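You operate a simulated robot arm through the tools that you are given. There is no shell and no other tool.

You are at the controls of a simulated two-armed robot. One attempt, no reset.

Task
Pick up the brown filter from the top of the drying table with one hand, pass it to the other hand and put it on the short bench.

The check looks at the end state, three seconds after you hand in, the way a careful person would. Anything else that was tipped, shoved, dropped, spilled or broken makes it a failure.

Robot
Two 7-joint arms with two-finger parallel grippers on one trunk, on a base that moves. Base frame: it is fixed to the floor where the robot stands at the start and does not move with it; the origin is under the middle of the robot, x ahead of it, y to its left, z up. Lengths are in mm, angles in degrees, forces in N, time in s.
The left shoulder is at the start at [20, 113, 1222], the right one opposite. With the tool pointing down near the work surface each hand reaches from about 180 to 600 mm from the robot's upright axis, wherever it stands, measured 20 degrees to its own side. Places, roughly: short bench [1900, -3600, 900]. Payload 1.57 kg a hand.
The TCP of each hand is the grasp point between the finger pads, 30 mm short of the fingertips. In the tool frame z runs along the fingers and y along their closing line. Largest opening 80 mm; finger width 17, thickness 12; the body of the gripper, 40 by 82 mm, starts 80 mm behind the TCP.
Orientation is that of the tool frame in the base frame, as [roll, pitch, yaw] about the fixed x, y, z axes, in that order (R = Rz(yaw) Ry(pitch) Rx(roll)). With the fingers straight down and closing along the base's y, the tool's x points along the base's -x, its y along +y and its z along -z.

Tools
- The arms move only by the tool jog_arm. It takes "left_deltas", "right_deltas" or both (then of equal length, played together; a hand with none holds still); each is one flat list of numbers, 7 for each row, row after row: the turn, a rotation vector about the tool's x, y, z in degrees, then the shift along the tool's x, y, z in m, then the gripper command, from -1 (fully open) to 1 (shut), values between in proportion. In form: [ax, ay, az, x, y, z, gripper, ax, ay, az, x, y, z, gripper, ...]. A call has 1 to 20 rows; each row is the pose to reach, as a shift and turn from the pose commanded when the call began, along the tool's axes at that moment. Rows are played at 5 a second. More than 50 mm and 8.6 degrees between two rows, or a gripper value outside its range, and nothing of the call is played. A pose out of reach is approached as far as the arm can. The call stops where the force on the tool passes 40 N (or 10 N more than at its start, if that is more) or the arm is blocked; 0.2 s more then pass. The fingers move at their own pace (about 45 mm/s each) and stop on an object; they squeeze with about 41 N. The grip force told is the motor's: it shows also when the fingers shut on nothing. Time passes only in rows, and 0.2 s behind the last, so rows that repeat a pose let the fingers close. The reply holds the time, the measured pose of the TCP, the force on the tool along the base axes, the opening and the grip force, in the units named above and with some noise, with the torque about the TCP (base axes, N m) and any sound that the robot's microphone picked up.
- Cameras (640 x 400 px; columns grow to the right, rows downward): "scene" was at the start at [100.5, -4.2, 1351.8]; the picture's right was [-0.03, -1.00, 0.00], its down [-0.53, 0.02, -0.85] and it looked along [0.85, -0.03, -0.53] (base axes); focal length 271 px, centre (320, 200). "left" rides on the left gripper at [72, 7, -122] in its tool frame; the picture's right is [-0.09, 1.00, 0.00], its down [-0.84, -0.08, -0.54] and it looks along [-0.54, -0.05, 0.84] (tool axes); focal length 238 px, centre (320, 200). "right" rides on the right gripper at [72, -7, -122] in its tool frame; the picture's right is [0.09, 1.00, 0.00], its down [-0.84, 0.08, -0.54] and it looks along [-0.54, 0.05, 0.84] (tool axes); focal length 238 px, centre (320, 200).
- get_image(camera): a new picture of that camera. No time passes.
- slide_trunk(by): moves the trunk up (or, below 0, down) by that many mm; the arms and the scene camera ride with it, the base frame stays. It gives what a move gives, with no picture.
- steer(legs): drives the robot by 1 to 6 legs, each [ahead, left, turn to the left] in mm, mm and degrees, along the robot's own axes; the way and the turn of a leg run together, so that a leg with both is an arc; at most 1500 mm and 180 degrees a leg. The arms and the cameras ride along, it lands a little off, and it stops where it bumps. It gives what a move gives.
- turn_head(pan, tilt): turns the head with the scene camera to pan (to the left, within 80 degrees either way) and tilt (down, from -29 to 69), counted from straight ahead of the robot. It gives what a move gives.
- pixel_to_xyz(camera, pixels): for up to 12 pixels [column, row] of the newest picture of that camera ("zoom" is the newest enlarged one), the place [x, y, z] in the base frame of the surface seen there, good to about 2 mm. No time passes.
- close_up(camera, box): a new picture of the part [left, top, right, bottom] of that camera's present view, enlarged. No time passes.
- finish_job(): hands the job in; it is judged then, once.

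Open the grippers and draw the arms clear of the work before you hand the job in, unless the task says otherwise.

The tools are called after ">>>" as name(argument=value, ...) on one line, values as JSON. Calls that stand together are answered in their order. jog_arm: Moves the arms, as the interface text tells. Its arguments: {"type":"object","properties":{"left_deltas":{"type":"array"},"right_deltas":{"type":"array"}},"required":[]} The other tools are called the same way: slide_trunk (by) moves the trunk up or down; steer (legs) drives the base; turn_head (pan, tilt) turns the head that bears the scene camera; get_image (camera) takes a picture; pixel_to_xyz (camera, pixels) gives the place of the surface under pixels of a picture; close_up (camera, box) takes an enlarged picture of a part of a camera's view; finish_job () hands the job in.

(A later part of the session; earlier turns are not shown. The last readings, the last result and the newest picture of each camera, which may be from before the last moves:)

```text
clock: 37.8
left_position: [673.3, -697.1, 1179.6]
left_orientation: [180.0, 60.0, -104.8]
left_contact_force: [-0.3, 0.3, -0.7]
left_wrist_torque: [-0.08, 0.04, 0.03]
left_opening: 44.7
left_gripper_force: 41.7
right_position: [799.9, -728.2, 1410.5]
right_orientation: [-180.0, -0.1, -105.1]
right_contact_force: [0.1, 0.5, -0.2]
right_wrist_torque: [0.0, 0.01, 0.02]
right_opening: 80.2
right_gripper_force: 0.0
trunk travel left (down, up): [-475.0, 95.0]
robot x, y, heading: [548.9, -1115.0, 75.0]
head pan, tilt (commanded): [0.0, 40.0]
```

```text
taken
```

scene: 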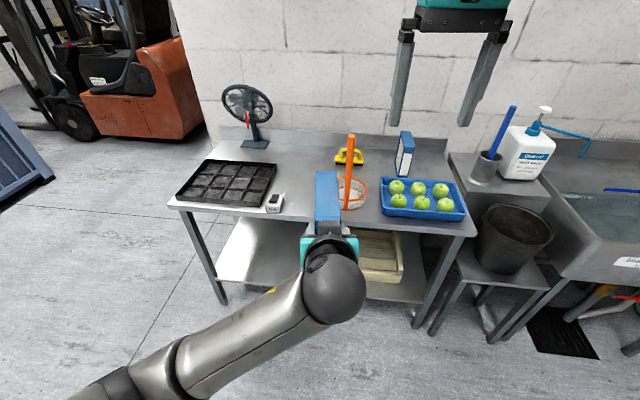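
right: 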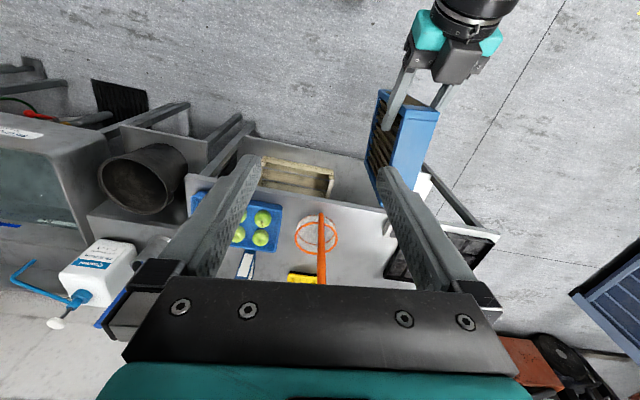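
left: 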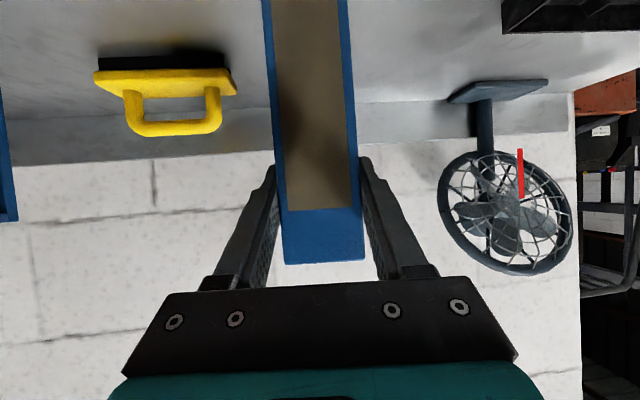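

The filter top shows at (327,185) in the scene. I enlarge and measure its top corners to aim the right hand.

>>> close_up(camera="scene", box=[270, 150, 390, 270])

>>> pixel_to_xyz(camera="scene", pixels=[[320, 176], [334, 176], [319, 215], [338, 215], [327, 195], [327, 174], [327, 210], [330, 222]])

>>> pixel_to_xyz(camera="right", pixels=[[408, 108], [436, 112], [420, 130], [415, 160], [430, 130], [405, 150], [380, 100], [380, 160]])

```text
3.33 times, centred on (330, 210) of scene
```

zoom: 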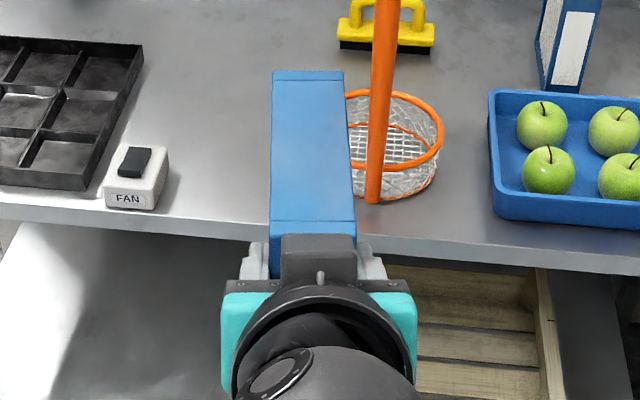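

```text
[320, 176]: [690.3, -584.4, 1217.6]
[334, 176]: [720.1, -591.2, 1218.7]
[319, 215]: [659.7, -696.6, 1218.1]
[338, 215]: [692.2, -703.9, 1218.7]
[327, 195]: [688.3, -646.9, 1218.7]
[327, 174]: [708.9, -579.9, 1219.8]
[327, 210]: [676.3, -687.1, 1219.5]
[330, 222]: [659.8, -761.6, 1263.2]
```

```text
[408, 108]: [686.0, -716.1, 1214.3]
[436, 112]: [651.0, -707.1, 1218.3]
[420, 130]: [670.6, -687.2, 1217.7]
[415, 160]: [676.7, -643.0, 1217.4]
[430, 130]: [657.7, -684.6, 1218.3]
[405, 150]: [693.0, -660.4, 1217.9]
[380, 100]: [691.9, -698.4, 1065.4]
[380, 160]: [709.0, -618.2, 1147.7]
```

I pick the top's edges in the enlarged view for an exact centre line.

>>> pixel_to_xyz(camera="zoom", pixels=[[276, 75], [341, 75], [274, 140], [346, 140], [272, 215], [354, 215], [308, 75], [311, 228], [310, 150]])

```text
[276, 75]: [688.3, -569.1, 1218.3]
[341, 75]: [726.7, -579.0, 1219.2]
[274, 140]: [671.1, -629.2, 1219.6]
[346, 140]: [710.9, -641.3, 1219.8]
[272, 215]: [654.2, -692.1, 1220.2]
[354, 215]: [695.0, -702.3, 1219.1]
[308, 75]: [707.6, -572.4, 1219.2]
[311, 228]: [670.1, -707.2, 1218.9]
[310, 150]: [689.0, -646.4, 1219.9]
```

The centre line runs at 75°, matching the hand yaw; top z=1219, centre (689,-642). I move the right hand over the filter's top (12 mm past the centre) while still about 50 mm above it.

>>> jog_arm(right_deltas=[0, 0, 0, -0.0133, 0.026, 0, -1, 0, 0, 0, -0.0265, 0.052, 0, -1, 0, 0, 0, -0.0397, 0.078, 0.02, -1, 0, 0, 0, -0.053, 0.104, 0.05, -1, 0, 0, 0, -0.0662, 0.1296, 0.08, -1, 0, 0, 0, -0.0662, 0.1296, 0.11, -1, 0, 0, 0, -0.0662, 0.1296, 0.11, -1])

>>> get_image(camera="scene")

>>> get_image(camera="right")

>>> get_image(camera="left")

```text
clock: 39.4
left_position: [672.2, -697.6, 1180.1]
left_orientation: [-179.9, 60.0, -104.8]
left_contact_force: [0.4, -0.1, -1.3]
left_wrist_torque: [-0.08, -0.01, 0.0]
left_opening: 44.4
left_gripper_force: 41.2
right_position: [692.5, -632.0, 1301.7]
right_orientation: [180.0, 0.0, -105.1]
right_contact_force: [0.4, -0.4, 0.0]
right_wrist_torque: [-0.01, -0.03, 0.0]
right_opening: 79.9
right_gripper_force: 0.1
trunk travel left (down, up): [-475.0, 95.0]
robot x, y, heading: [549.7, -1115.7, 74.9]
head pan, tilt (commanded): [0.0, 40.0]
```

```text
taken
```

scene: 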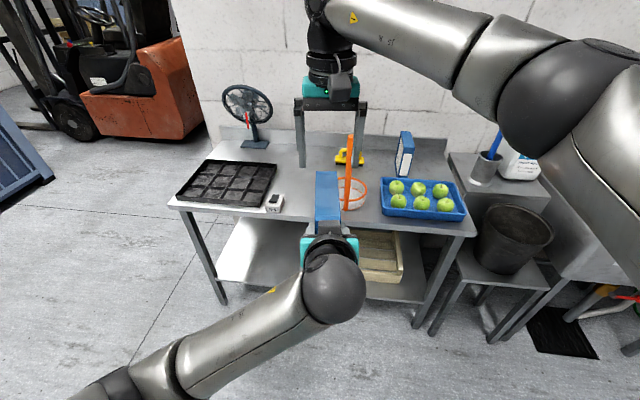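

```text
taken
```

right: 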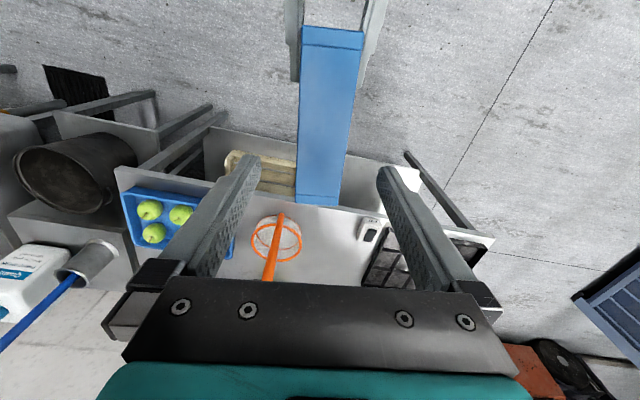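

```text
taken
```

left: 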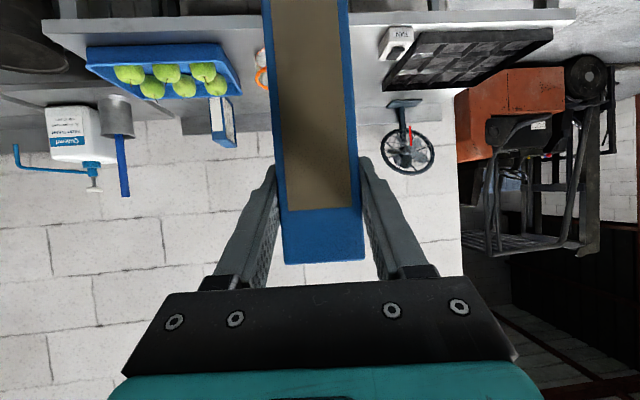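

The filter's top lies centred between the open right fingers (columns 297–350 versus fingers 262/378). I lower the right hand 100 mm so the fingers straddle the top bar.

>>> jog_arm(right_deltas=[0, 0, 0, 0, 0, 0.02, -1, 0, 0, 0, 0, 0, 0.04, -1, 0, 0, 0, 0, 0, 0.06, -1, 0, 0, 0, 0, 0, 0.08, -1, 0, 0, 0, 0, 0, 0.1, -1, 0, 0, 0, 0, 0, 0.1, -1])

>>> get_image(camera="scene")

>>> get_image(camera="right")

>>> get_image(camera="left")

```text
clock: 40.8
left_position: [673.4, -696.7, 1179.6]
left_orientation: [-180.0, 59.9, -104.8]
left_contact_force: [0.4, -0.1, -2.3]
left_wrist_torque: [-0.12, 0.01, -0.01]
left_opening: 44.5
left_gripper_force: 41.3
right_position: [692.3, -629.3, 1201.5]
right_orientation: [180.0, 0.0, -105.1]
right_contact_force: [0.4, -0.5, 0.1]
right_wrist_torque: [0.0, 0.0, 0.01]
right_opening: 79.8
right_gripper_force: 0.1
trunk travel left (down, up): [-475.0, 95.0]
robot x, y, heading: [543.2, -1114.3, 75.1]
head pan, tilt (commanded): [0.0, 40.0]
```

```text
taken
```

scene: 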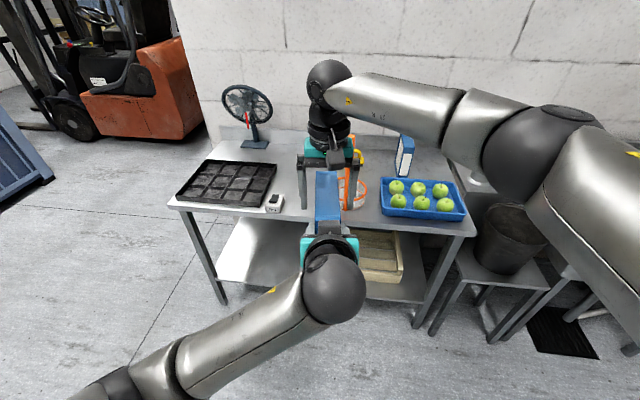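

```text
taken
```

right: 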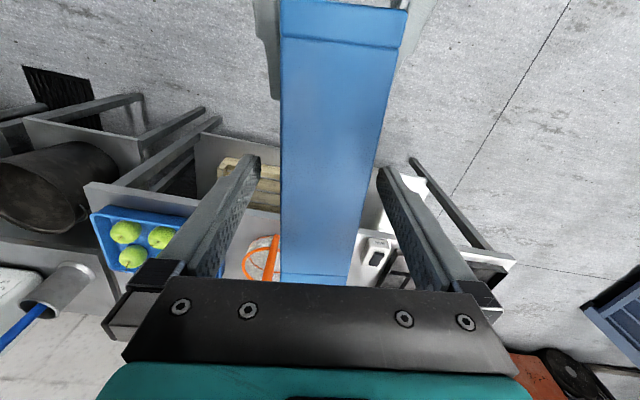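

```text
taken
```

left: 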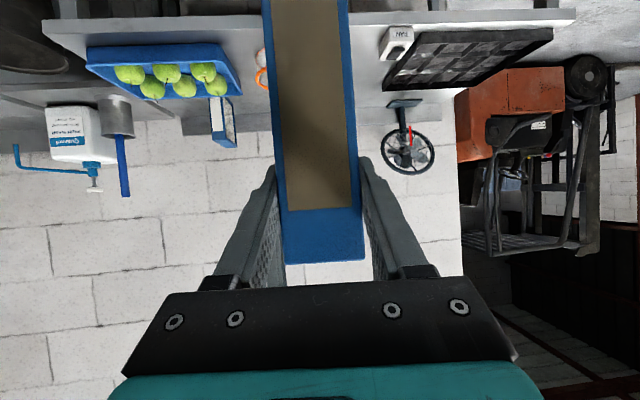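

The right fingers straddle the top bar, centred. I close the right gripper while the left keeps holding.

>>> jog_arm(right_deltas=[0, 0, 0, 0, 0, 0, 0, 0, 0, 0, 0, 0, 0, 0.2, 0, 0, 0, 0, 0, 0, 0.6, 0, 0, 0, 0, 0, 0, 1, 0, 0, 0, 0, 0, 0, 1, 0, 0, 0, 0, 0, 0, 1, 0, 0, 0, 0, 0, 0, 1])

>>> get_image(camera="right")

>>> get_image(camera="left")

```text
clock: 42.4
left_position: [672.9, -697.5, 1180.6]
left_orientation: [-179.9, 60.0, -105.0]
left_contact_force: [3.7, -2.2, -0.7]
left_wrist_torque: [-0.02, 0.21, -0.26]
left_opening: 44.3
left_gripper_force: 41.2
right_position: [692.5, -630.1, 1202.3]
right_orientation: [179.9, 0.0, -105.1]
right_contact_force: [-4.2, 2.0, 0.0]
right_wrist_torque: [0.03, -0.13, -0.09]
right_opening: 44.7
right_gripper_force: 40.8
trunk travel left (down, up): [-475.0, 95.0]
robot x, y, heading: [546.9, -1112.3, 75.1]
head pan, tilt (commanded): [0.0, 40.0]
```

```text
taken
```

right: 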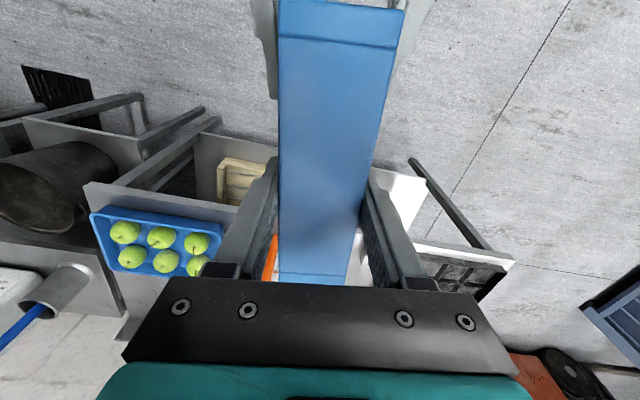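

```text
taken
```

left: 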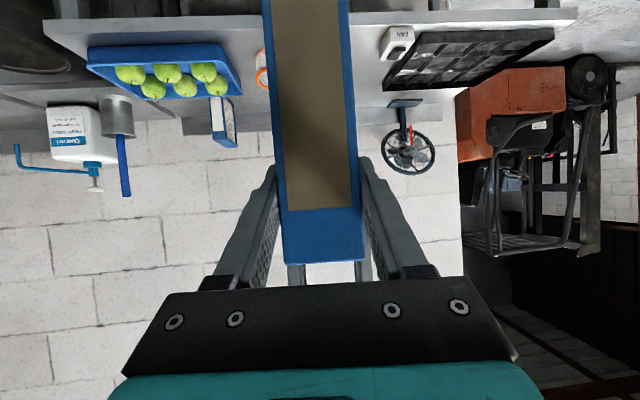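

Both hands hold the filter (right opening 44.7, 40.8 N). I open the left gripper and then draw the left hand straight back along its fingers.

>>> jog_arm(left_deltas=[0, 0, 0, 0, 0, 0, 0.5, 0, 0, 0, 0, 0, 0, 0, 0, 0, 0, 0, 0, 0, -0.5, 0, 0, 0, 0, 0, 0, -1, 0, 0, 0, 0, 0, 0, -1, 0, 0, 0, 0, 0, 0, -1, 0, 0, 0, 0, 0, 0, -1])

>>> get_image(camera="left")

>>> get_image(camera="right")

```text
clock: 44.0
left_position: [672.2, -698.2, 1182.0]
left_orientation: [-180.0, 60.0, -105.0]
left_contact_force: [0.0, 0.0, -0.2]
left_wrist_torque: [-0.01, 0.01, 0.01]
left_opening: 80.3
left_gripper_force: 0.1
right_position: [692.8, -629.5, 1202.5]
right_orientation: [-180.0, 0.1, -105.1]
right_contact_force: [-0.7, 0.6, -0.4]
right_wrist_torque: [0.02, 0.02, -0.01]
right_opening: 44.6
right_gripper_force: 41.2
trunk travel left (down, up): [-475.0, 95.0]
robot x, y, heading: [546.8, -1116.7, 74.9]
head pan, tilt (commanded): [0.0, 40.0]
```

```text
taken
```

left: 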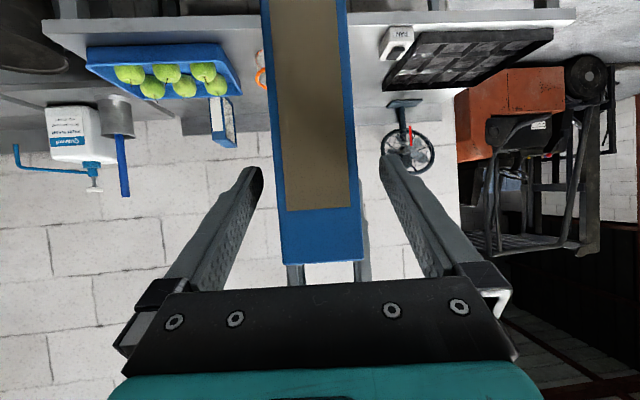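

```text
taken
```

right: 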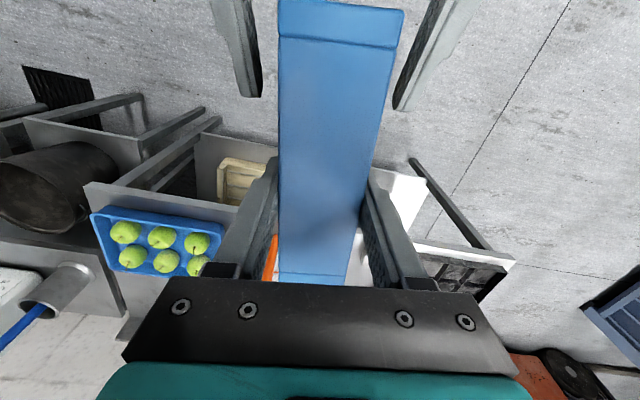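

The left fingers are open and free, the right hand holds alone with no sag. I withdraw the left hand 65 mm along its fingers, then 150 mm to the left.

>>> jog_arm(left_deltas=[0, 0, 0, 0, 0, -0.015, -1, 0, 0, 0, 0, 0, -0.03, -1, 0, 0, 0, 0, 0, -0.045, -1, 0, 0, 0, 0, 0, -0.065, -1, 0, 0, 0, 0, 0.03, -0.065, -1, 0, 0, 0, 0, 0.06, -0.065, -1, 0, 0, 0, 0, 0.09, -0.065, -1, 0, 0, 0, 0, 0.12, -0.065, -1, 0, 0, 0, 0, 0.15, -0.065, -1, 0, 0, 0, 0, 0.15, -0.065, -1])

>>> get_image(camera="scene")

>>> get_image(camera="left")

```text
clock: 46.2
left_position: [521.9, -698.5, 1204.6]
left_orientation: [180.0, 60.0, -105.0]
left_contact_force: [0.1, 0.5, 0.9]
left_wrist_torque: [0.04, 0.01, 0.03]
left_opening: 80.1
left_gripper_force: 0.1
left hand out of reach, approached as far as the arm can: row 8, 9, 10
right_position: [693.7, -630.1, 1202.3]
right_orientation: [179.9, 0.1, -105.1]
right_contact_force: [-0.2, 0.2, 0.5]
right_wrist_torque: [0.03, 0.01, 0.01]
right_opening: 44.4
right_gripper_force: 40.9
trunk travel left (down, up): [-475.0, 95.0]
robot x, y, heading: [546.2, -1115.7, 74.9]
head pan, tilt (commanded): [0.0, 40.0]
```

```text
taken
```

scene: 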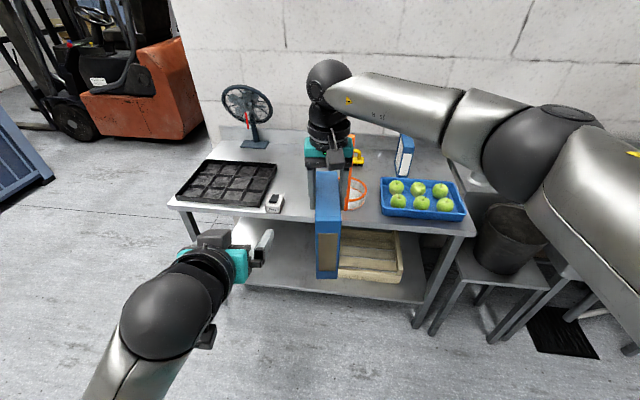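

```text
taken
```

left: 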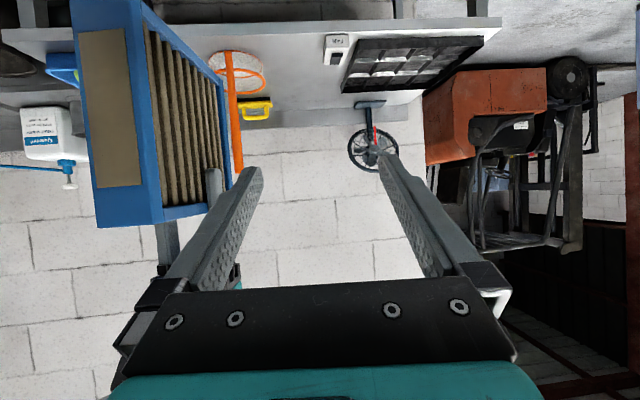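

The filter hangs upright from the right hand alone. I return the left hand to an upright pose, out to the left, clear of the filter.

>>> jog_arm(left_deltas=[0, 0, 0, 0, 0.03, 0, -1, 0, 0, 0, 0, 0.06, 0, -1, 0, 0, 0, 0, 0.098, 0, -1, 0, 7.5, 0, -0.0075, 0.098, -0.0107, -1, 0, 15, 0, -0.015, 0.098, -0.0214, -1, 0, 22.5, 0, -0.0225, 0.098, -0.032, -1, 0, 30, 0, -0.03, 0.098, -0.0427, -1, 0, 37.5, 0, -0.0375, 0.098, -0.0534, -1, 0, 45, 0, -0.045, 0.098, -0.064, -1, 0, 52.5, 0, -0.0525, 0.098, -0.0748, -1, 0, 60, 0, -0.06, 0.098, -0.0855, -1, 0, 60, 0, -0.06, 0.098, -0.0855, -1])

>>> get_image(camera="scene")

```text
clock: 48.8
left_position: [416.0, -715.9, 1298.3]
left_orientation: [-180.0, -0.1, -104.9]
left_contact_force: [0.8, -0.3, -0.1]
left_wrist_torque: [-0.04, 0.01, 0.0]
left_opening: 80.1
left_gripper_force: 0.1
left hand out of reach, approached as far as the arm can: row 1, 2, 4
right_position: [691.8, -630.8, 1201.3]
right_orientation: [180.0, 0.0, -105.1]
right_contact_force: [0.3, 0.1, -0.1]
right_wrist_torque: [0.0, 0.0, 0.01]
right_opening: 44.7
right_gripper_force: 40.7
trunk travel left (down, up): [-475.0, 95.0]
robot x, y, heading: [545.3, -1116.1, 74.8]
head pan, tilt (commanded): [0.0, 40.0]
```

```text
taken
```

scene: 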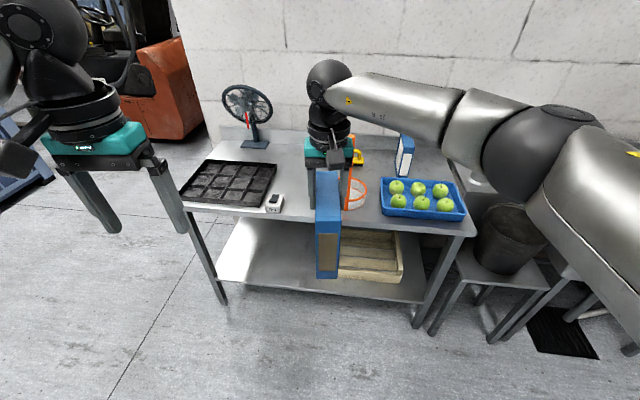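

The left hand is clear. I turn the robot right by 137° on the spot (all obstacles are more than 800 mm away) to face the short bench, then look.

>>> steer(legs=[[0, 0, -137]])

>>> turn_head(pan=0, tilt=20)

>>> get_image(camera="scene")

```text
clock: 54.9
left_position: [910.2, -1327.3, 1298.7]
left_orientation: [180.0, 0.0, 116.6]
left_contact_force: [0.2, -0.1, -0.2]
left_wrist_torque: [-0.01, 0.01, -0.02]
left_opening: 80.1
left_gripper_force: 0.0
right_position: [760.2, -1574.8, 1201.8]
right_orientation: [180.0, -0.1, 116.4]
right_contact_force: [0.0, 1.0, 0.1]
right_wrist_torque: [-0.01, -0.02, 0.01]
right_opening: 44.5
right_gripper_force: 41.0
trunk travel left (down, up): [-475.0, 95.0]
robot x, y, heading: [547.3, -1117.7, -63.5]
head pan, tilt (commanded): [0.0, 40.0]
```

```text
clock: 55.7
left_position: [910.3, -1326.6, 1297.5]
left_orientation: [-179.9, 0.1, 116.5]
left_contact_force: [0.2, -0.5, -0.1]
left_wrist_torque: [0.01, 0.01, -0.02]
left_opening: 80.0
left_gripper_force: 0.0
right_position: [761.7, -1575.7, 1202.0]
right_orientation: [179.9, 0.0, 116.4]
right_contact_force: [0.2, -0.5, -0.2]
right_wrist_torque: [0.0, -0.01, -0.01]
right_opening: 44.7
right_gripper_force: 41.2
trunk travel left (down, up): [-475.0, 95.0]
robot x, y, heading: [545.2, -1116.3, -63.6]
head pan, tilt (commanded): [0.0, 20.0]
```

```text
taken
```

scene: 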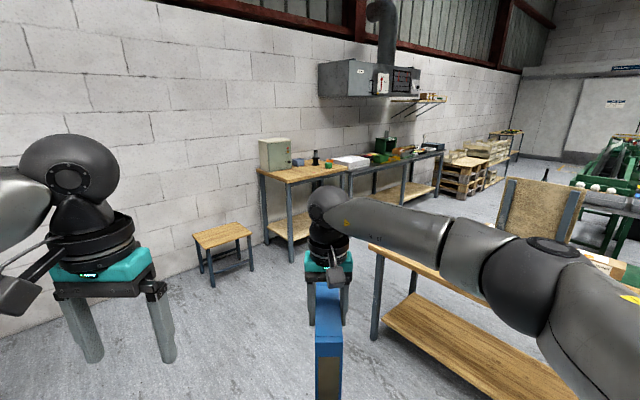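

The short bench is at (300,172), the stool at (222,240) and the brick table to the right at (430,270). I enlarge and measure them.

>>> close_up(camera="scene", box=[180, 120, 400, 300])

>>> pixel_to_xyz(camera="scene", pixels=[[260, 172], [287, 181], [340, 170], [325, 172], [310, 178], [300, 168], [290, 260], [200, 240], [252, 230], [205, 280], [375, 340], [370, 245]])

```text
2.22 times, centred on (290, 210) of scene
```

zoom: 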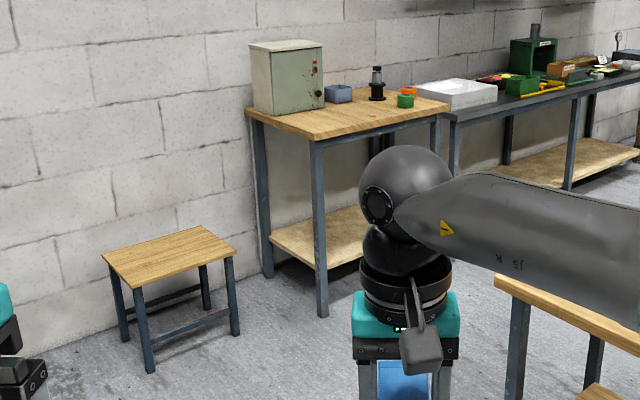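

```text
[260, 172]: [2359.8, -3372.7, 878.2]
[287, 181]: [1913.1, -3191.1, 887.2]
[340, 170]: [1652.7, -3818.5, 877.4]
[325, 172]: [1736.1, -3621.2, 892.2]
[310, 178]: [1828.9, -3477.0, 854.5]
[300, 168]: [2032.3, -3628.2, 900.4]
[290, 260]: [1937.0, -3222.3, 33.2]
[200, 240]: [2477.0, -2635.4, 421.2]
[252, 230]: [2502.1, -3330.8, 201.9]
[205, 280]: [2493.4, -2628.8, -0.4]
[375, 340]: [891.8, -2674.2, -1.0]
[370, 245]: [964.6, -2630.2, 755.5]
```

I measure the bench's corners and the items on it in this enlarged view.

>>> pixel_to_xyz(camera="zoom", pixels=[[250, 110], [320, 137], [440, 108], [285, 115], [338, 101], [377, 98], [404, 107], [408, 96], [360, 115], [330, 125], [425, 100], [460, 105]])

>>> close_up(camera="scene", box=[250, 130, 360, 200])

```text
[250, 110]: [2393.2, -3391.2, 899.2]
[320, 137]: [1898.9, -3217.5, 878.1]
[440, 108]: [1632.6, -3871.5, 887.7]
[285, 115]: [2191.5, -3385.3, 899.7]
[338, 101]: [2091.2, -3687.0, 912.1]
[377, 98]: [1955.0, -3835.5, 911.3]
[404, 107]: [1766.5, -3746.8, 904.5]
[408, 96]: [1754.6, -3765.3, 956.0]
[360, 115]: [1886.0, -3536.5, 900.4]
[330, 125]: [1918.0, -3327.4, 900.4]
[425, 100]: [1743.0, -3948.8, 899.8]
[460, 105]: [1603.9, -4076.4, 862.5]
```

```text
5.71 times, centred on (305, 165) of scene
```

zoom: 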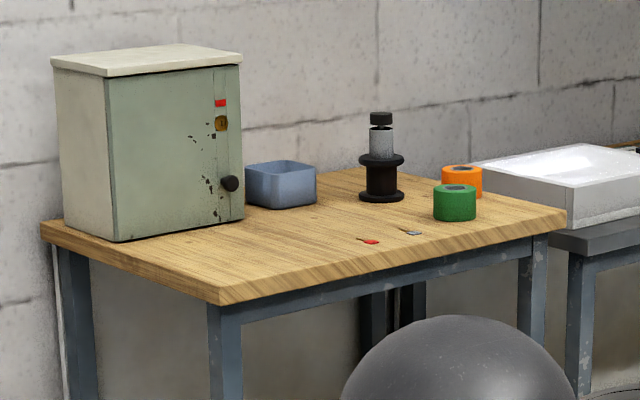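

The bench has a cabinet, a blue box, a stand, tape rolls and two small tagged things near the front (370,241) and (412,232). I measure these to pick a free spot.

>>> pixel_to_xyz(camera="zoom", pixels=[[370, 241], [360, 238], [412, 232], [120, 241], [245, 217], [250, 205], [285, 208], [317, 203], [220, 300], [555, 212], [230, 260], [300, 240]])

```text
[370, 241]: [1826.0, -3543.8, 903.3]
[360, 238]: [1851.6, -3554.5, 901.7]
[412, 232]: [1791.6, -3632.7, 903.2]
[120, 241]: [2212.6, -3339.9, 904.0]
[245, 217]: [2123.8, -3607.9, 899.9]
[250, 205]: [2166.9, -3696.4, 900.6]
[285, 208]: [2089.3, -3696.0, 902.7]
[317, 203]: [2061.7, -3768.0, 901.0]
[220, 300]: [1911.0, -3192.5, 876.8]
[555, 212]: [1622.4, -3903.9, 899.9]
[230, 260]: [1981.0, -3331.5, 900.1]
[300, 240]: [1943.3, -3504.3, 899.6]
```

Bench top z=900; a free area lies in front of the cabinet, left of the small tags. I turn left 41.6° to face square to the wall and drive in two legs to about (1480,-2450), between the brick table and the stool.

>>> steer(legs=[[0, 0, 41.6], [683, -443, 0], [683, -443, 0]])

>>> turn_head(pan=-35, tilt=35)

>>> get_image(camera="scene")

>>> get_image(camera="right")

```text
clock: 66.0
left_position: [1867.6, -2406.5, 1297.9]
left_orientation: [-180.0, 0.0, 156.9]
left_contact_force: [0.4, 0.1, -0.7]
left_wrist_torque: [0.0, 0.0, 0.01]
left_opening: 80.3
left_gripper_force: 0.1
right_position: [1912.9, -2694.2, 1201.9]
right_orientation: [179.9, -0.1, 156.6]
right_contact_force: [-0.2, -0.2, 0.5]
right_wrist_torque: [-0.03, 0.0, 0.02]
right_opening: 45.0
right_gripper_force: 41.2
trunk travel left (down, up): [-475.0, 95.0]
robot x, y, heading: [1454.2, -2479.0, -23.4]
head pan, tilt (commanded): [0.0, 20.0]
```

```text
clock: 67.0
left_position: [1869.1, -2408.3, 1298.2]
left_orientation: [-180.0, 0.0, 156.8]
left_contact_force: [-0.5, 0.8, 0.3]
left_wrist_torque: [0.01, 0.0, 0.03]
left_opening: 79.9
left_gripper_force: 0.0
right_position: [1913.7, -2692.6, 1202.2]
right_orientation: [-180.0, 0.0, 156.5]
right_contact_force: [0.6, -0.1, 0.5]
right_wrist_torque: [-0.05, -0.01, 0.0]
right_opening: 44.9
right_gripper_force: 41.0
trunk travel left (down, up): [-475.0, 95.0]
robot x, y, heading: [1457.9, -2479.3, -23.5]
head pan, tilt (commanded): [-35.0, 35.0]
```

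```text
taken
```

scene: 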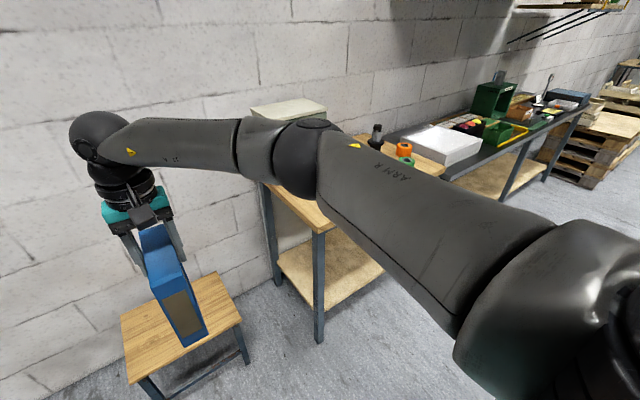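

```text
taken
```

right: 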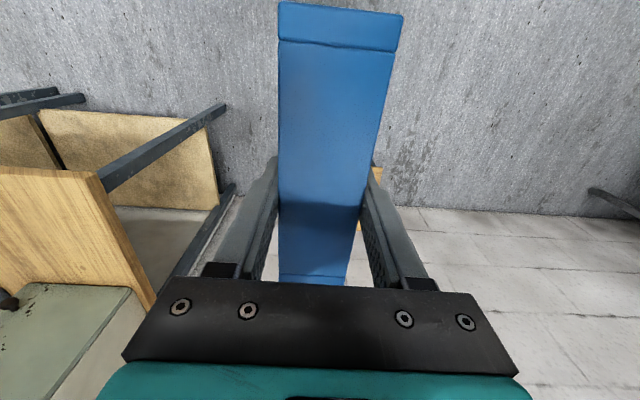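

The filter rides high above the stool. I strafe right along the front of the bench, 661 mm right and 120 mm ahead, which keeps the filter in front of the bench edge.

>>> steer(legs=[[0, 0, 1.5], [120, -661, 0]])

>>> turn_head(pan=0, tilt=40)

>>> get_image(camera="scene")

>>> get_image(camera="left")

```text
clock: 71.0
left_position: [1736.0, -3043.4, 1298.4]
left_orientation: [-180.0, 0.1, 158.1]
left_contact_force: [-0.9, 0.1, 0.4]
left_wrist_torque: [-0.01, 0.0, 0.0]
left_opening: 79.8
left_gripper_force: 0.1
right_position: [1787.8, -3328.1, 1202.2]
right_orientation: [179.9, 0.0, 158.0]
right_contact_force: [-0.3, 0.1, -0.2]
right_wrist_torque: [-0.01, 0.0, 0.02]
right_opening: 44.5
right_gripper_force: 40.8
trunk travel left (down, up): [-475.0, 95.0]
robot x, y, heading: [1324.8, -3128.0, -21.8]
head pan, tilt (commanded): [-35.0, 35.0]
```

```text
clock: 72.0
left_position: [1735.0, -3043.6, 1298.8]
left_orientation: [-179.9, -0.1, 158.1]
left_contact_force: [-0.7, -0.6, -0.4]
left_wrist_torque: [0.01, 0.0, -0.02]
left_opening: 79.9
left_gripper_force: 0.1
right_position: [1787.6, -3327.9, 1200.9]
right_orientation: [180.0, 0.0, 158.1]
right_contact_force: [-0.3, -0.2, 0.1]
right_wrist_torque: [0.01, 0.02, -0.03]
right_opening: 44.5
right_gripper_force: 41.2
trunk travel left (down, up): [-475.0, 95.0]
robot x, y, heading: [1326.1, -3125.3, -21.6]
head pan, tilt (commanded): [0.0, 40.0]
```

```text
taken
```

scene: 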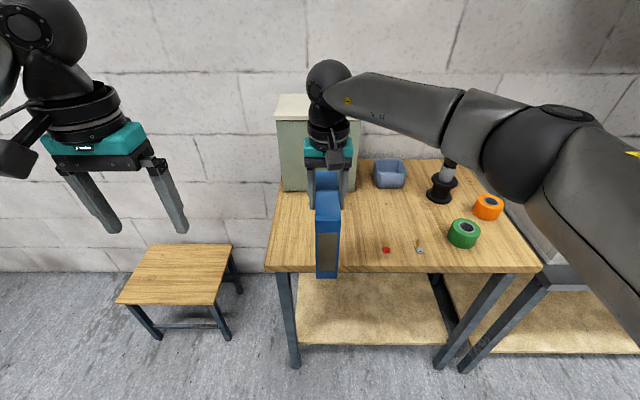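

```text
taken
```

left: 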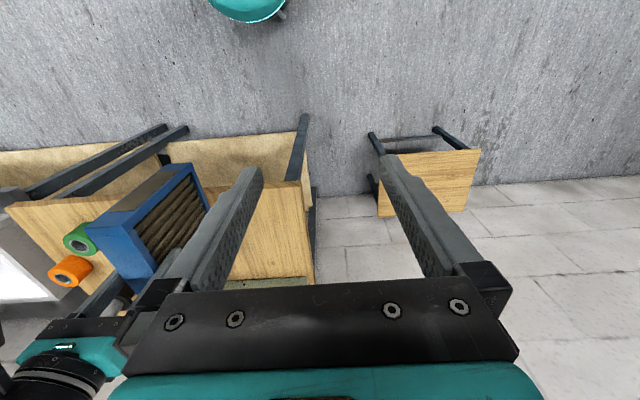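

Now the bench top is clearly in view: front edge row ≈270 from (265,270) to (542,268), cabinet behind, tags at (386,250) and (420,250). I measure these.

>>> pixel_to_xyz(camera="scene", pixels=[[268, 266], [400, 266], [535, 264], [275, 215], [285, 190], [352, 186], [386, 250], [420, 250], [465, 240], [380, 188], [295, 240], [360, 230]])

>>> close_up(camera="scene", box=[250, 130, 450, 290])

```text
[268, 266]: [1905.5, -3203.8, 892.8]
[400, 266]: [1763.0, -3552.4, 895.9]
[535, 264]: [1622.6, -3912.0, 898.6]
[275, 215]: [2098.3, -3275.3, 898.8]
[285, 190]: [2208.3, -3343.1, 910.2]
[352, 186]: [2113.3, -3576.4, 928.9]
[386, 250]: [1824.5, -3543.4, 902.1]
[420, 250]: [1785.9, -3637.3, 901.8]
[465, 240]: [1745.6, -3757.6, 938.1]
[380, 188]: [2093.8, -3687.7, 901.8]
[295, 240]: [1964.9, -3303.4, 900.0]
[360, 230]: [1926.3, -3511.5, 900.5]
```

```text
2.50 times, centred on (350, 210) of scene
```

zoom: 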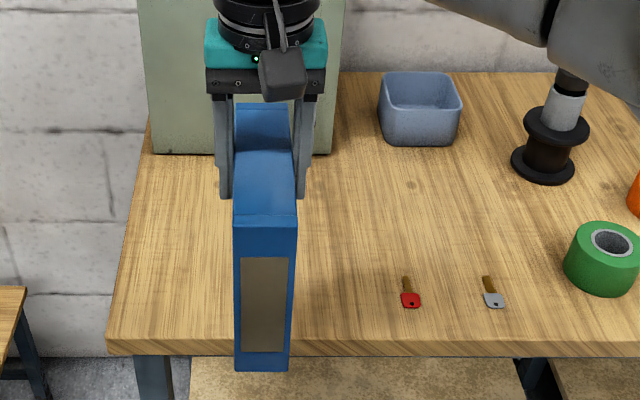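

The bench front edge runs at −21.8°, matching my heading; the filter's centre is now 75 mm short of the edge. I drive 235 mm ahead so its centre lies about 160 mm in from the edge, 95 mm clear of the cabinet.

>>> steer(legs=[[235, 0, 0]])

>>> get_image(camera="scene")

>>> get_image(camera="right")

>>> get_image(camera="left")

```text
clock: 73.8
left_position: [1954.7, -3131.6, 1298.9]
left_orientation: [180.0, -0.1, 158.2]
left_contact_force: [-1.3, 0.3, -0.6]
left_wrist_torque: [-0.02, 0.0, -0.02]
left_opening: 80.0
left_gripper_force: 0.0
right_position: [2007.2, -3416.3, 1201.2]
right_orientation: [180.0, -0.1, 158.0]
right_contact_force: [0.5, -0.3, -0.1]
right_wrist_torque: [-0.01, 0.01, -0.02]
right_opening: 44.4
right_gripper_force: 40.7
trunk travel left (down, up): [-475.0, 95.0]
robot x, y, heading: [1543.1, -3213.1, -21.9]
head pan, tilt (commanded): [0.0, 40.0]
```

```text
taken
```

scene: 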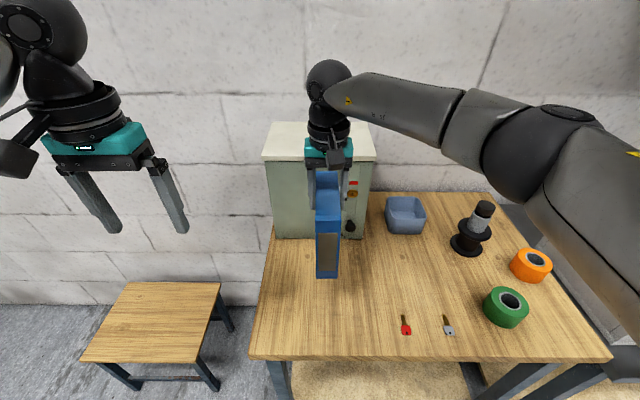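

```text
taken
```

right: 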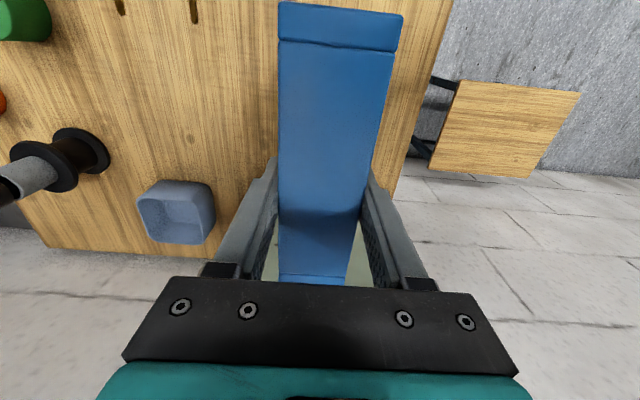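

```text
taken
```

left: 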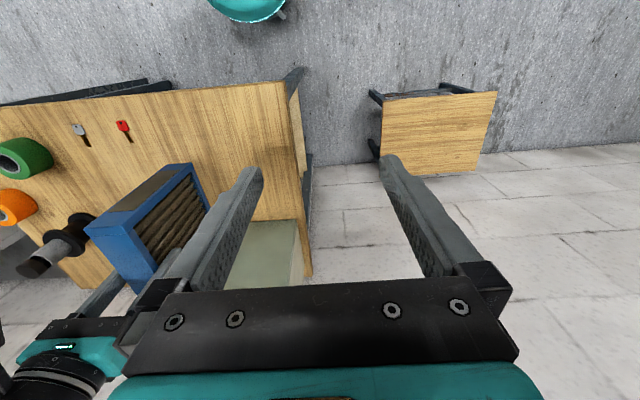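

The filter is over the free area in front of the cabinet. I measure the filter's bottom and top heights and the bench below.

>>> close_up(camera="scene", box=[270, 140, 390, 300])

>>> pixel_to_xyz(camera="scene", pixels=[[327, 276], [320, 275], [334, 275], [328, 215], [327, 225], [327, 200], [327, 255], [300, 290], [360, 290], [327, 285], [300, 155], [355, 230]])

```text
2.50 times, centred on (330, 220) of scene
```

zoom: 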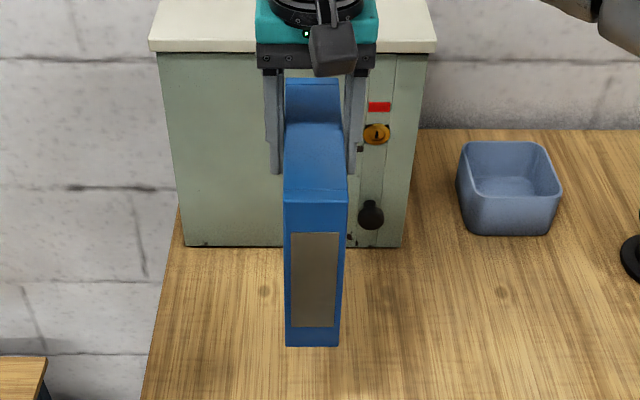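

```text
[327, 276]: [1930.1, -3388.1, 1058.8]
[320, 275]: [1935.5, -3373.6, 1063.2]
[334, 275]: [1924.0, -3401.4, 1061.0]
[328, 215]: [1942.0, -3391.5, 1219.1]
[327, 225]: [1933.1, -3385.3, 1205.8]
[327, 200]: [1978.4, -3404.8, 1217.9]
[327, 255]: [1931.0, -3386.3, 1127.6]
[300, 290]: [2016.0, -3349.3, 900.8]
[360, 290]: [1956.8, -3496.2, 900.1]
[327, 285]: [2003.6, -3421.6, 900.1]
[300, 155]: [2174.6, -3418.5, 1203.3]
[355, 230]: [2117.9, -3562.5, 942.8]
```

Top z=1218.5, bottom ≈1049, bench 900. Before lowering with the trunk I check how high the right forearm and elbow ride over the bench things.

>>> pixel_to_xyz(camera="scene", pixels=[[400, 105], [455, 140], [510, 160], [530, 190], [600, 200], [620, 330], [482, 210], [525, 262], [635, 300]])

```text
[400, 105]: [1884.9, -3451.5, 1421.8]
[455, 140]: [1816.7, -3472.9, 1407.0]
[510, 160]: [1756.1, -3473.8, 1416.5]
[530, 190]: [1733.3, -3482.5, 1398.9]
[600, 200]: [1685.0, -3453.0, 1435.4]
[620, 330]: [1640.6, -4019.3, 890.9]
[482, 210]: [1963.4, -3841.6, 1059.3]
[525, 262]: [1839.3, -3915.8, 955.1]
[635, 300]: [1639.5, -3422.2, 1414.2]
```

The right arm rides at about 1300–1400, far above everything below. I lower the trunk by 130 mm, leaving roughly 18 mm under the filter.

>>> slide_trunk(by=-130)

>>> get_image(camera="scene")

```text
clock: 75.4
left_position: [1954.7, -3130.0, 1168.1]
left_orientation: [-180.0, 0.0, 158.2]
left_contact_force: [0.2, 0.0, -0.6]
left_wrist_torque: [-0.03, 0.02, -0.01]
left_opening: 79.9
left_gripper_force: 0.1
right_position: [2007.8, -3414.9, 1071.7]
right_orientation: [-180.0, 0.0, 158.1]
right_contact_force: [-0.1, -0.3, 0.3]
right_wrist_torque: [0.03, -0.03, -0.01]
right_opening: 44.6
right_gripper_force: 40.7
trunk travel left (down, up): [-345.0, 225.0]
robot x, y, heading: [1546.0, -3211.8, -21.7]
head pan, tilt (commanded): [0.0, 40.0]
```

```text
taken
```

scene: 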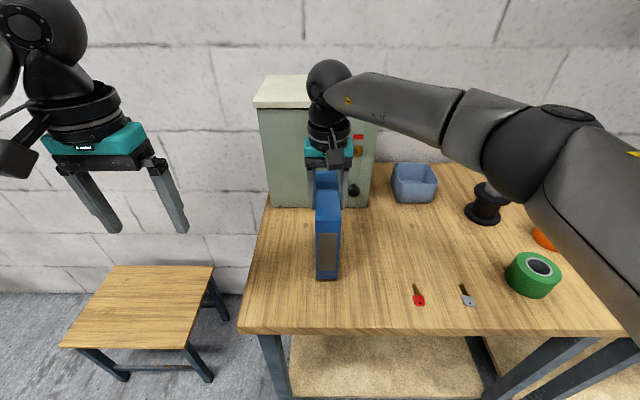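

About 18 mm remain. I lower the right hand 14 mm and read the force.

>>> jog_arm(right_deltas=[0, 0, 0, 0, 0, 0.004, 1, 0, 0, 0, 0, 0, 0.008, 1, 0, 0, 0, 0, 0, 0.011, 1, 0, 0, 0, 0, 0, 0.014, 1, 0, 0, 0, 0, 0, 0.014, 1])

>>> close_up(camera="scene", box=[270, 160, 390, 300])

>>> get_image(camera="left")

```text
clock: 76.6
left_position: [1954.8, -3130.5, 1168.9]
left_orientation: [-180.0, 0.0, 158.2]
left_contact_force: [0.4, -0.2, -0.4]
left_wrist_torque: [0.0, -0.01, -0.02]
left_opening: 80.1
left_gripper_force: 0.0
right_position: [2006.9, -3416.5, 1056.5]
right_orientation: [180.0, 0.1, 158.0]
right_contact_force: [-0.1, -0.2, -0.4]
right_wrist_torque: [-0.01, 0.01, 0.01]
right_opening: 44.7
right_gripper_force: 41.1
trunk travel left (down, up): [-345.0, 225.0]
robot x, y, heading: [1542.5, -3213.1, -21.7]
head pan, tilt (commanded): [0.0, 40.0]
```

```text
2.86 times, centred on (330, 230) of scene
```

zoom: 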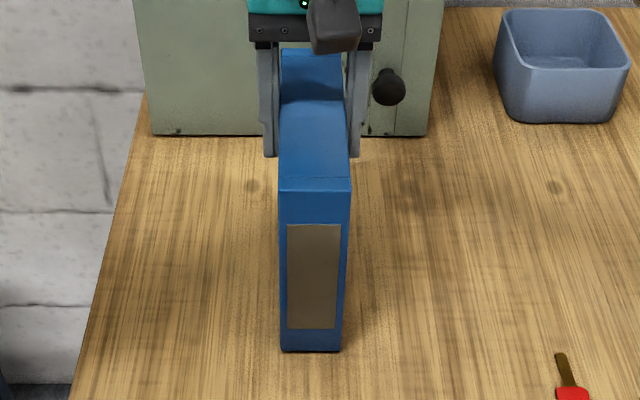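

```text
taken
```

left: 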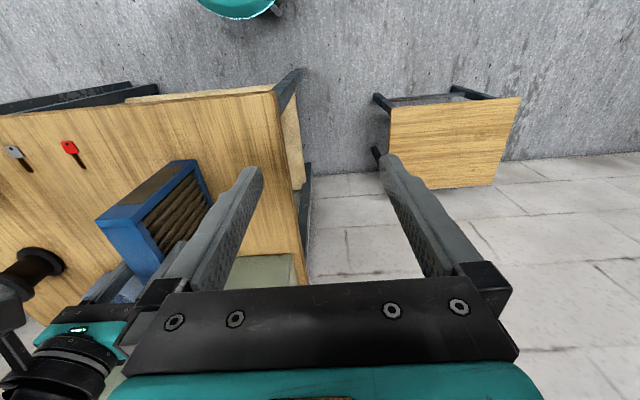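

No contact yet at TCP z=1056.5; the bottom edge at (310,350) nearly touches. I go down in 1 mm steps for up to 6 mm.

>>> jog_arm(right_deltas=[0, 0, 0, 0, 0, 0.001, 1, 0, 0, 0, 0, 0, 0.002, 1, 0, 0, 0, 0, 0, 0.003, 1, 0, 0, 0, 0, 0, 0.003, 1])

>>> pixel_to_xyz(camera="zoom", pixels=[[310, 345], [290, 343], [335, 343], [310, 360], [310, 190], [310, 150]])

```text
clock: 77.6
left_position: [1955.6, -3131.2, 1168.5]
left_orientation: [-180.0, 0.1, 158.2]
left_contact_force: [0.5, 0.4, -0.1]
left_wrist_torque: [-0.04, 0.0, 0.0]
left_opening: 80.1
left_gripper_force: 0.1
right_position: [2008.6, -3416.8, 1054.0]
right_orientation: [180.0, -0.1, 158.0]
right_contact_force: [0.1, 0.3, 0.0]
right_wrist_torque: [-0.01, 0.0, 0.02]
right_opening: 44.8
right_gripper_force: 41.5
trunk travel left (down, up): [-345.0, 225.0]
robot x, y, heading: [1542.5, -3212.9, -22.1]
head pan, tilt (commanded): [0.0, 40.0]
```

```text
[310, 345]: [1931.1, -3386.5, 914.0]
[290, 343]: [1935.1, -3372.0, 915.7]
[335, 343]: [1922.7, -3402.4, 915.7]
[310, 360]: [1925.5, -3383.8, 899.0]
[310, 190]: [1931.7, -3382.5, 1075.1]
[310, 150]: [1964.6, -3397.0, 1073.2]
```

Still no contact; computed gap is about 1–4 mm. I continue in 1 mm steps.

>>> jog_arm(right_deltas=[0, 0, 0, 0, 0, 0.001, 1, 0, 0, 0, 0, 0, 0.001, 1])

>>> jog_arm(right_deltas=[0, 0, 0, 0, 0, 0.001, 1, 0, 0, 0, 0, 0, 0.001, 1])

```text
clock: 78.2
left_position: [1955.6, -3131.0, 1168.6]
left_orientation: [-179.9, 0.0, 158.2]
left_contact_force: [0.0, 0.0, -0.3]
left_wrist_torque: [-0.02, -0.04, 0.0]
left_opening: 79.7
left_gripper_force: 0.0
right_position: [2006.8, -3415.7, 1052.2]
right_orientation: [-180.0, 0.0, 158.0]
right_contact_force: [-0.3, 0.0, -0.9]
right_wrist_torque: [0.0, 0.0, 0.01]
right_opening: 44.5
right_gripper_force: 40.6
trunk travel left (down, up): [-345.0, 225.0]
robot x, y, heading: [1539.3, -3210.8, -21.9]
head pan, tilt (commanded): [0.0, 40.0]
```

```text
clock: 78.8
left_position: [1954.6, -3129.9, 1169.4]
left_orientation: [180.0, 0.0, 158.1]
left_contact_force: [0.6, -0.6, -0.3]
left_wrist_torque: [0.03, 0.01, 0.0]
left_opening: 80.0
left_gripper_force: 0.0
right_position: [2007.9, -3416.0, 1052.4]
right_orientation: [179.9, 0.0, 158.1]
right_contact_force: [-0.8, 0.3, 1.1]
right_wrist_torque: [-0.12, -0.03, -0.03]
right_opening: 44.5
right_gripper_force: 41.1
trunk travel left (down, up): [-345.0, 225.0]
robot x, y, heading: [1541.2, -3216.1, -22.1]
head pan, tilt (commanded): [0.0, 40.0]
```

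First contact shows (force +1.1 N up, torque −0.12). I go one more millimetre, holding a moment, to seat it.

>>> jog_arm(right_deltas=[0, 0, 0, 0, 0, 0.001, 1, 0, 0, 0, 0, 0, 0.001, 1, 0, 0, 0, 0, 0, 0.001, 1])

>>> close_up(camera="scene", box=[270, 160, 390, 300])

```text
clock: 79.6
left_position: [1955.0, -3130.7, 1168.6]
left_orientation: [-180.0, -0.1, 158.2]
left_contact_force: [0.3, -0.4, 0.7]
left_wrist_torque: [0.0, -0.01, 0.0]
left_opening: 79.9
left_gripper_force: 0.1
right_position: [2006.6, -3414.7, 1053.0]
right_orientation: [179.8, 0.0, 158.2]
right_contact_force: [1.6, -1.2, 11.6]
right_wrist_torque: [0.16, 0.79, 0.02]
right_opening: 44.8
right_gripper_force: 40.8
trunk travel left (down, up): [-345.0, 225.0]
robot x, y, heading: [1545.0, -3212.7, -22.0]
head pan, tilt (commanded): [0.0, 40.0]
```

```text
2.86 times, centred on (330, 230) of scene
```

zoom: 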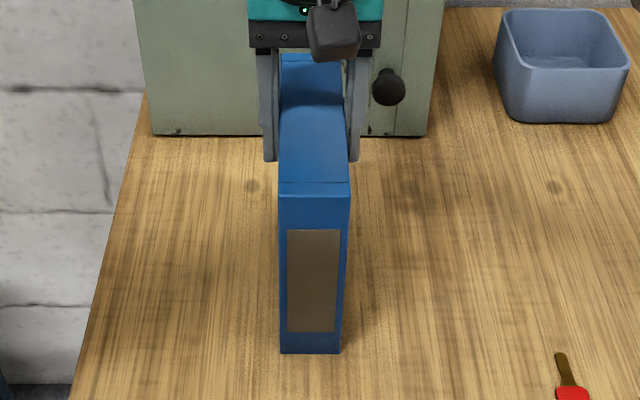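

The near bottom edge is firmly touching (11.6 N). I ease off half a millimetre and then open the right gripper gradually.

>>> jog_arm(right_deltas=[0, 0, 0, 0, 0, -0.0005, 1, 0, 0, 0, 0, 0, -0.0005, 0.3, 0, 0, 0, 0, 0, -0.0005, -0.05, 0, 0, 0, 0, 0, -0.0005, -0.15, 0, 0, 0, 0, 0, -0.0005, -0.3, 0, 0, 0, 0, 0, -0.0005, -0.6, 0, 0, 0, 0, 0, -0.0005, -1, 0, 0, 0, 0, 0, -0.0005, -1, 0, 0, 0, 0, 0, -0.0005, -1])

>>> close_up(camera="scene", box=[270, 160, 390, 300])

>>> get_image(camera="right")

```text
clock: 81.6
left_position: [1954.5, -3131.0, 1169.0]
left_orientation: [180.0, 0.0, 158.3]
left_contact_force: [-0.2, -1.2, 0.5]
left_wrist_torque: [0.03, -0.01, -0.01]
left_opening: 80.1
left_gripper_force: 0.0
right_position: [2008.0, -3415.4, 1050.7]
right_orientation: [180.0, -0.1, 158.1]
right_contact_force: [0.0, 0.3, 0.1]
right_wrist_torque: [-0.02, 0.02, 0.05]
right_opening: 80.0
right_gripper_force: 0.0
trunk travel left (down, up): [-345.0, 225.0]
robot x, y, heading: [1546.2, -3213.4, -21.6]
head pan, tilt (commanded): [0.0, 40.0]
```

```text
2.86 times, centred on (330, 230) of scene
```

zoom: 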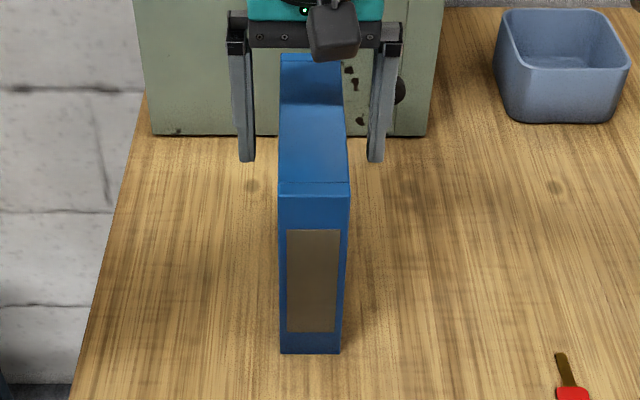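

```text
taken
```

right: 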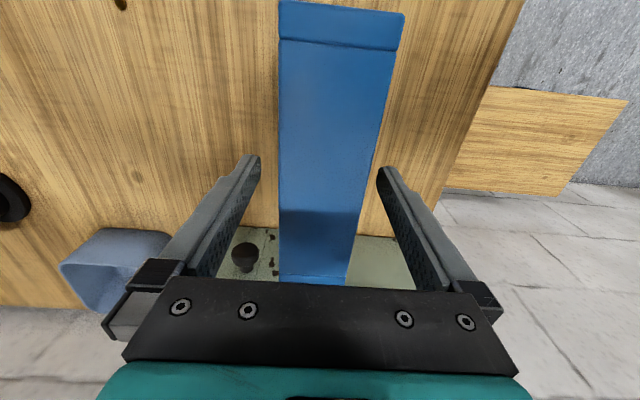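

The filter stands upright on the bench and both fingers are clear of it. I raise the right hand straight up by 140 mm.

>>> jog_arm(right_deltas=[0, 0, 0, 0, 0, -0.015, -1, 0, 0, 0, 0, 0, -0.03, -1, 0, 0, 0, 0, 0, -0.05, -1, 0, 0, 0, 0, 0, -0.075, -1, 0, 0, 0, 0, 0, -0.1, -1, 0, 0, 0, 0, 0, -0.12, -1, 0, 0, 0, 0, 0, -0.14, -1, 0, 0, 0, 0, 0, -0.14, -1])

>>> get_image(camera="scene")

>>> get_image(camera="right")

```text
clock: 83.4
left_position: [1955.6, -3130.8, 1168.1]
left_orientation: [180.0, -0.1, 158.2]
left_contact_force: [0.2, 0.7, -1.1]
left_wrist_torque: [-0.02, 0.0, -0.01]
left_opening: 80.1
left_gripper_force: 0.0
right_position: [2007.1, -3416.3, 1192.3]
right_orientation: [179.9, 0.0, 158.1]
right_contact_force: [0.4, -0.6, -1.0]
right_wrist_torque: [0.05, 0.01, -0.01]
right_opening: 79.9
right_gripper_force: 0.0
trunk travel left (down, up): [-345.0, 225.0]
robot x, y, heading: [1541.5, -3216.0, -21.8]
head pan, tilt (commanded): [0.0, 40.0]
```

```text
taken
```

scene: 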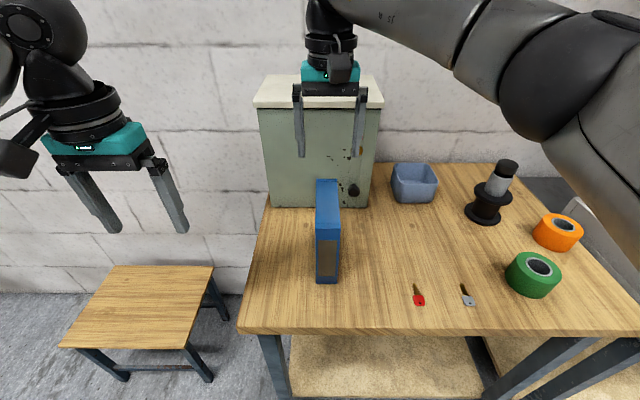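

```text
taken
```

right: 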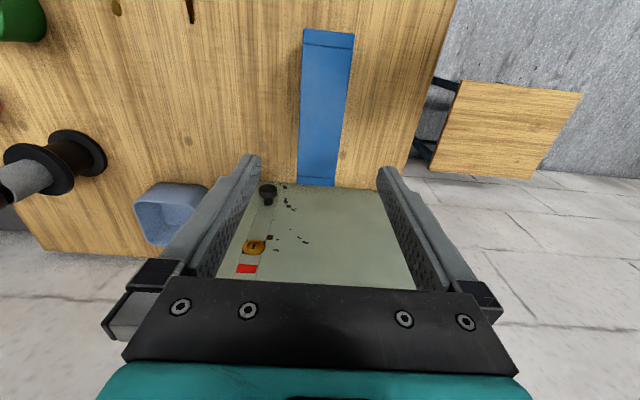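

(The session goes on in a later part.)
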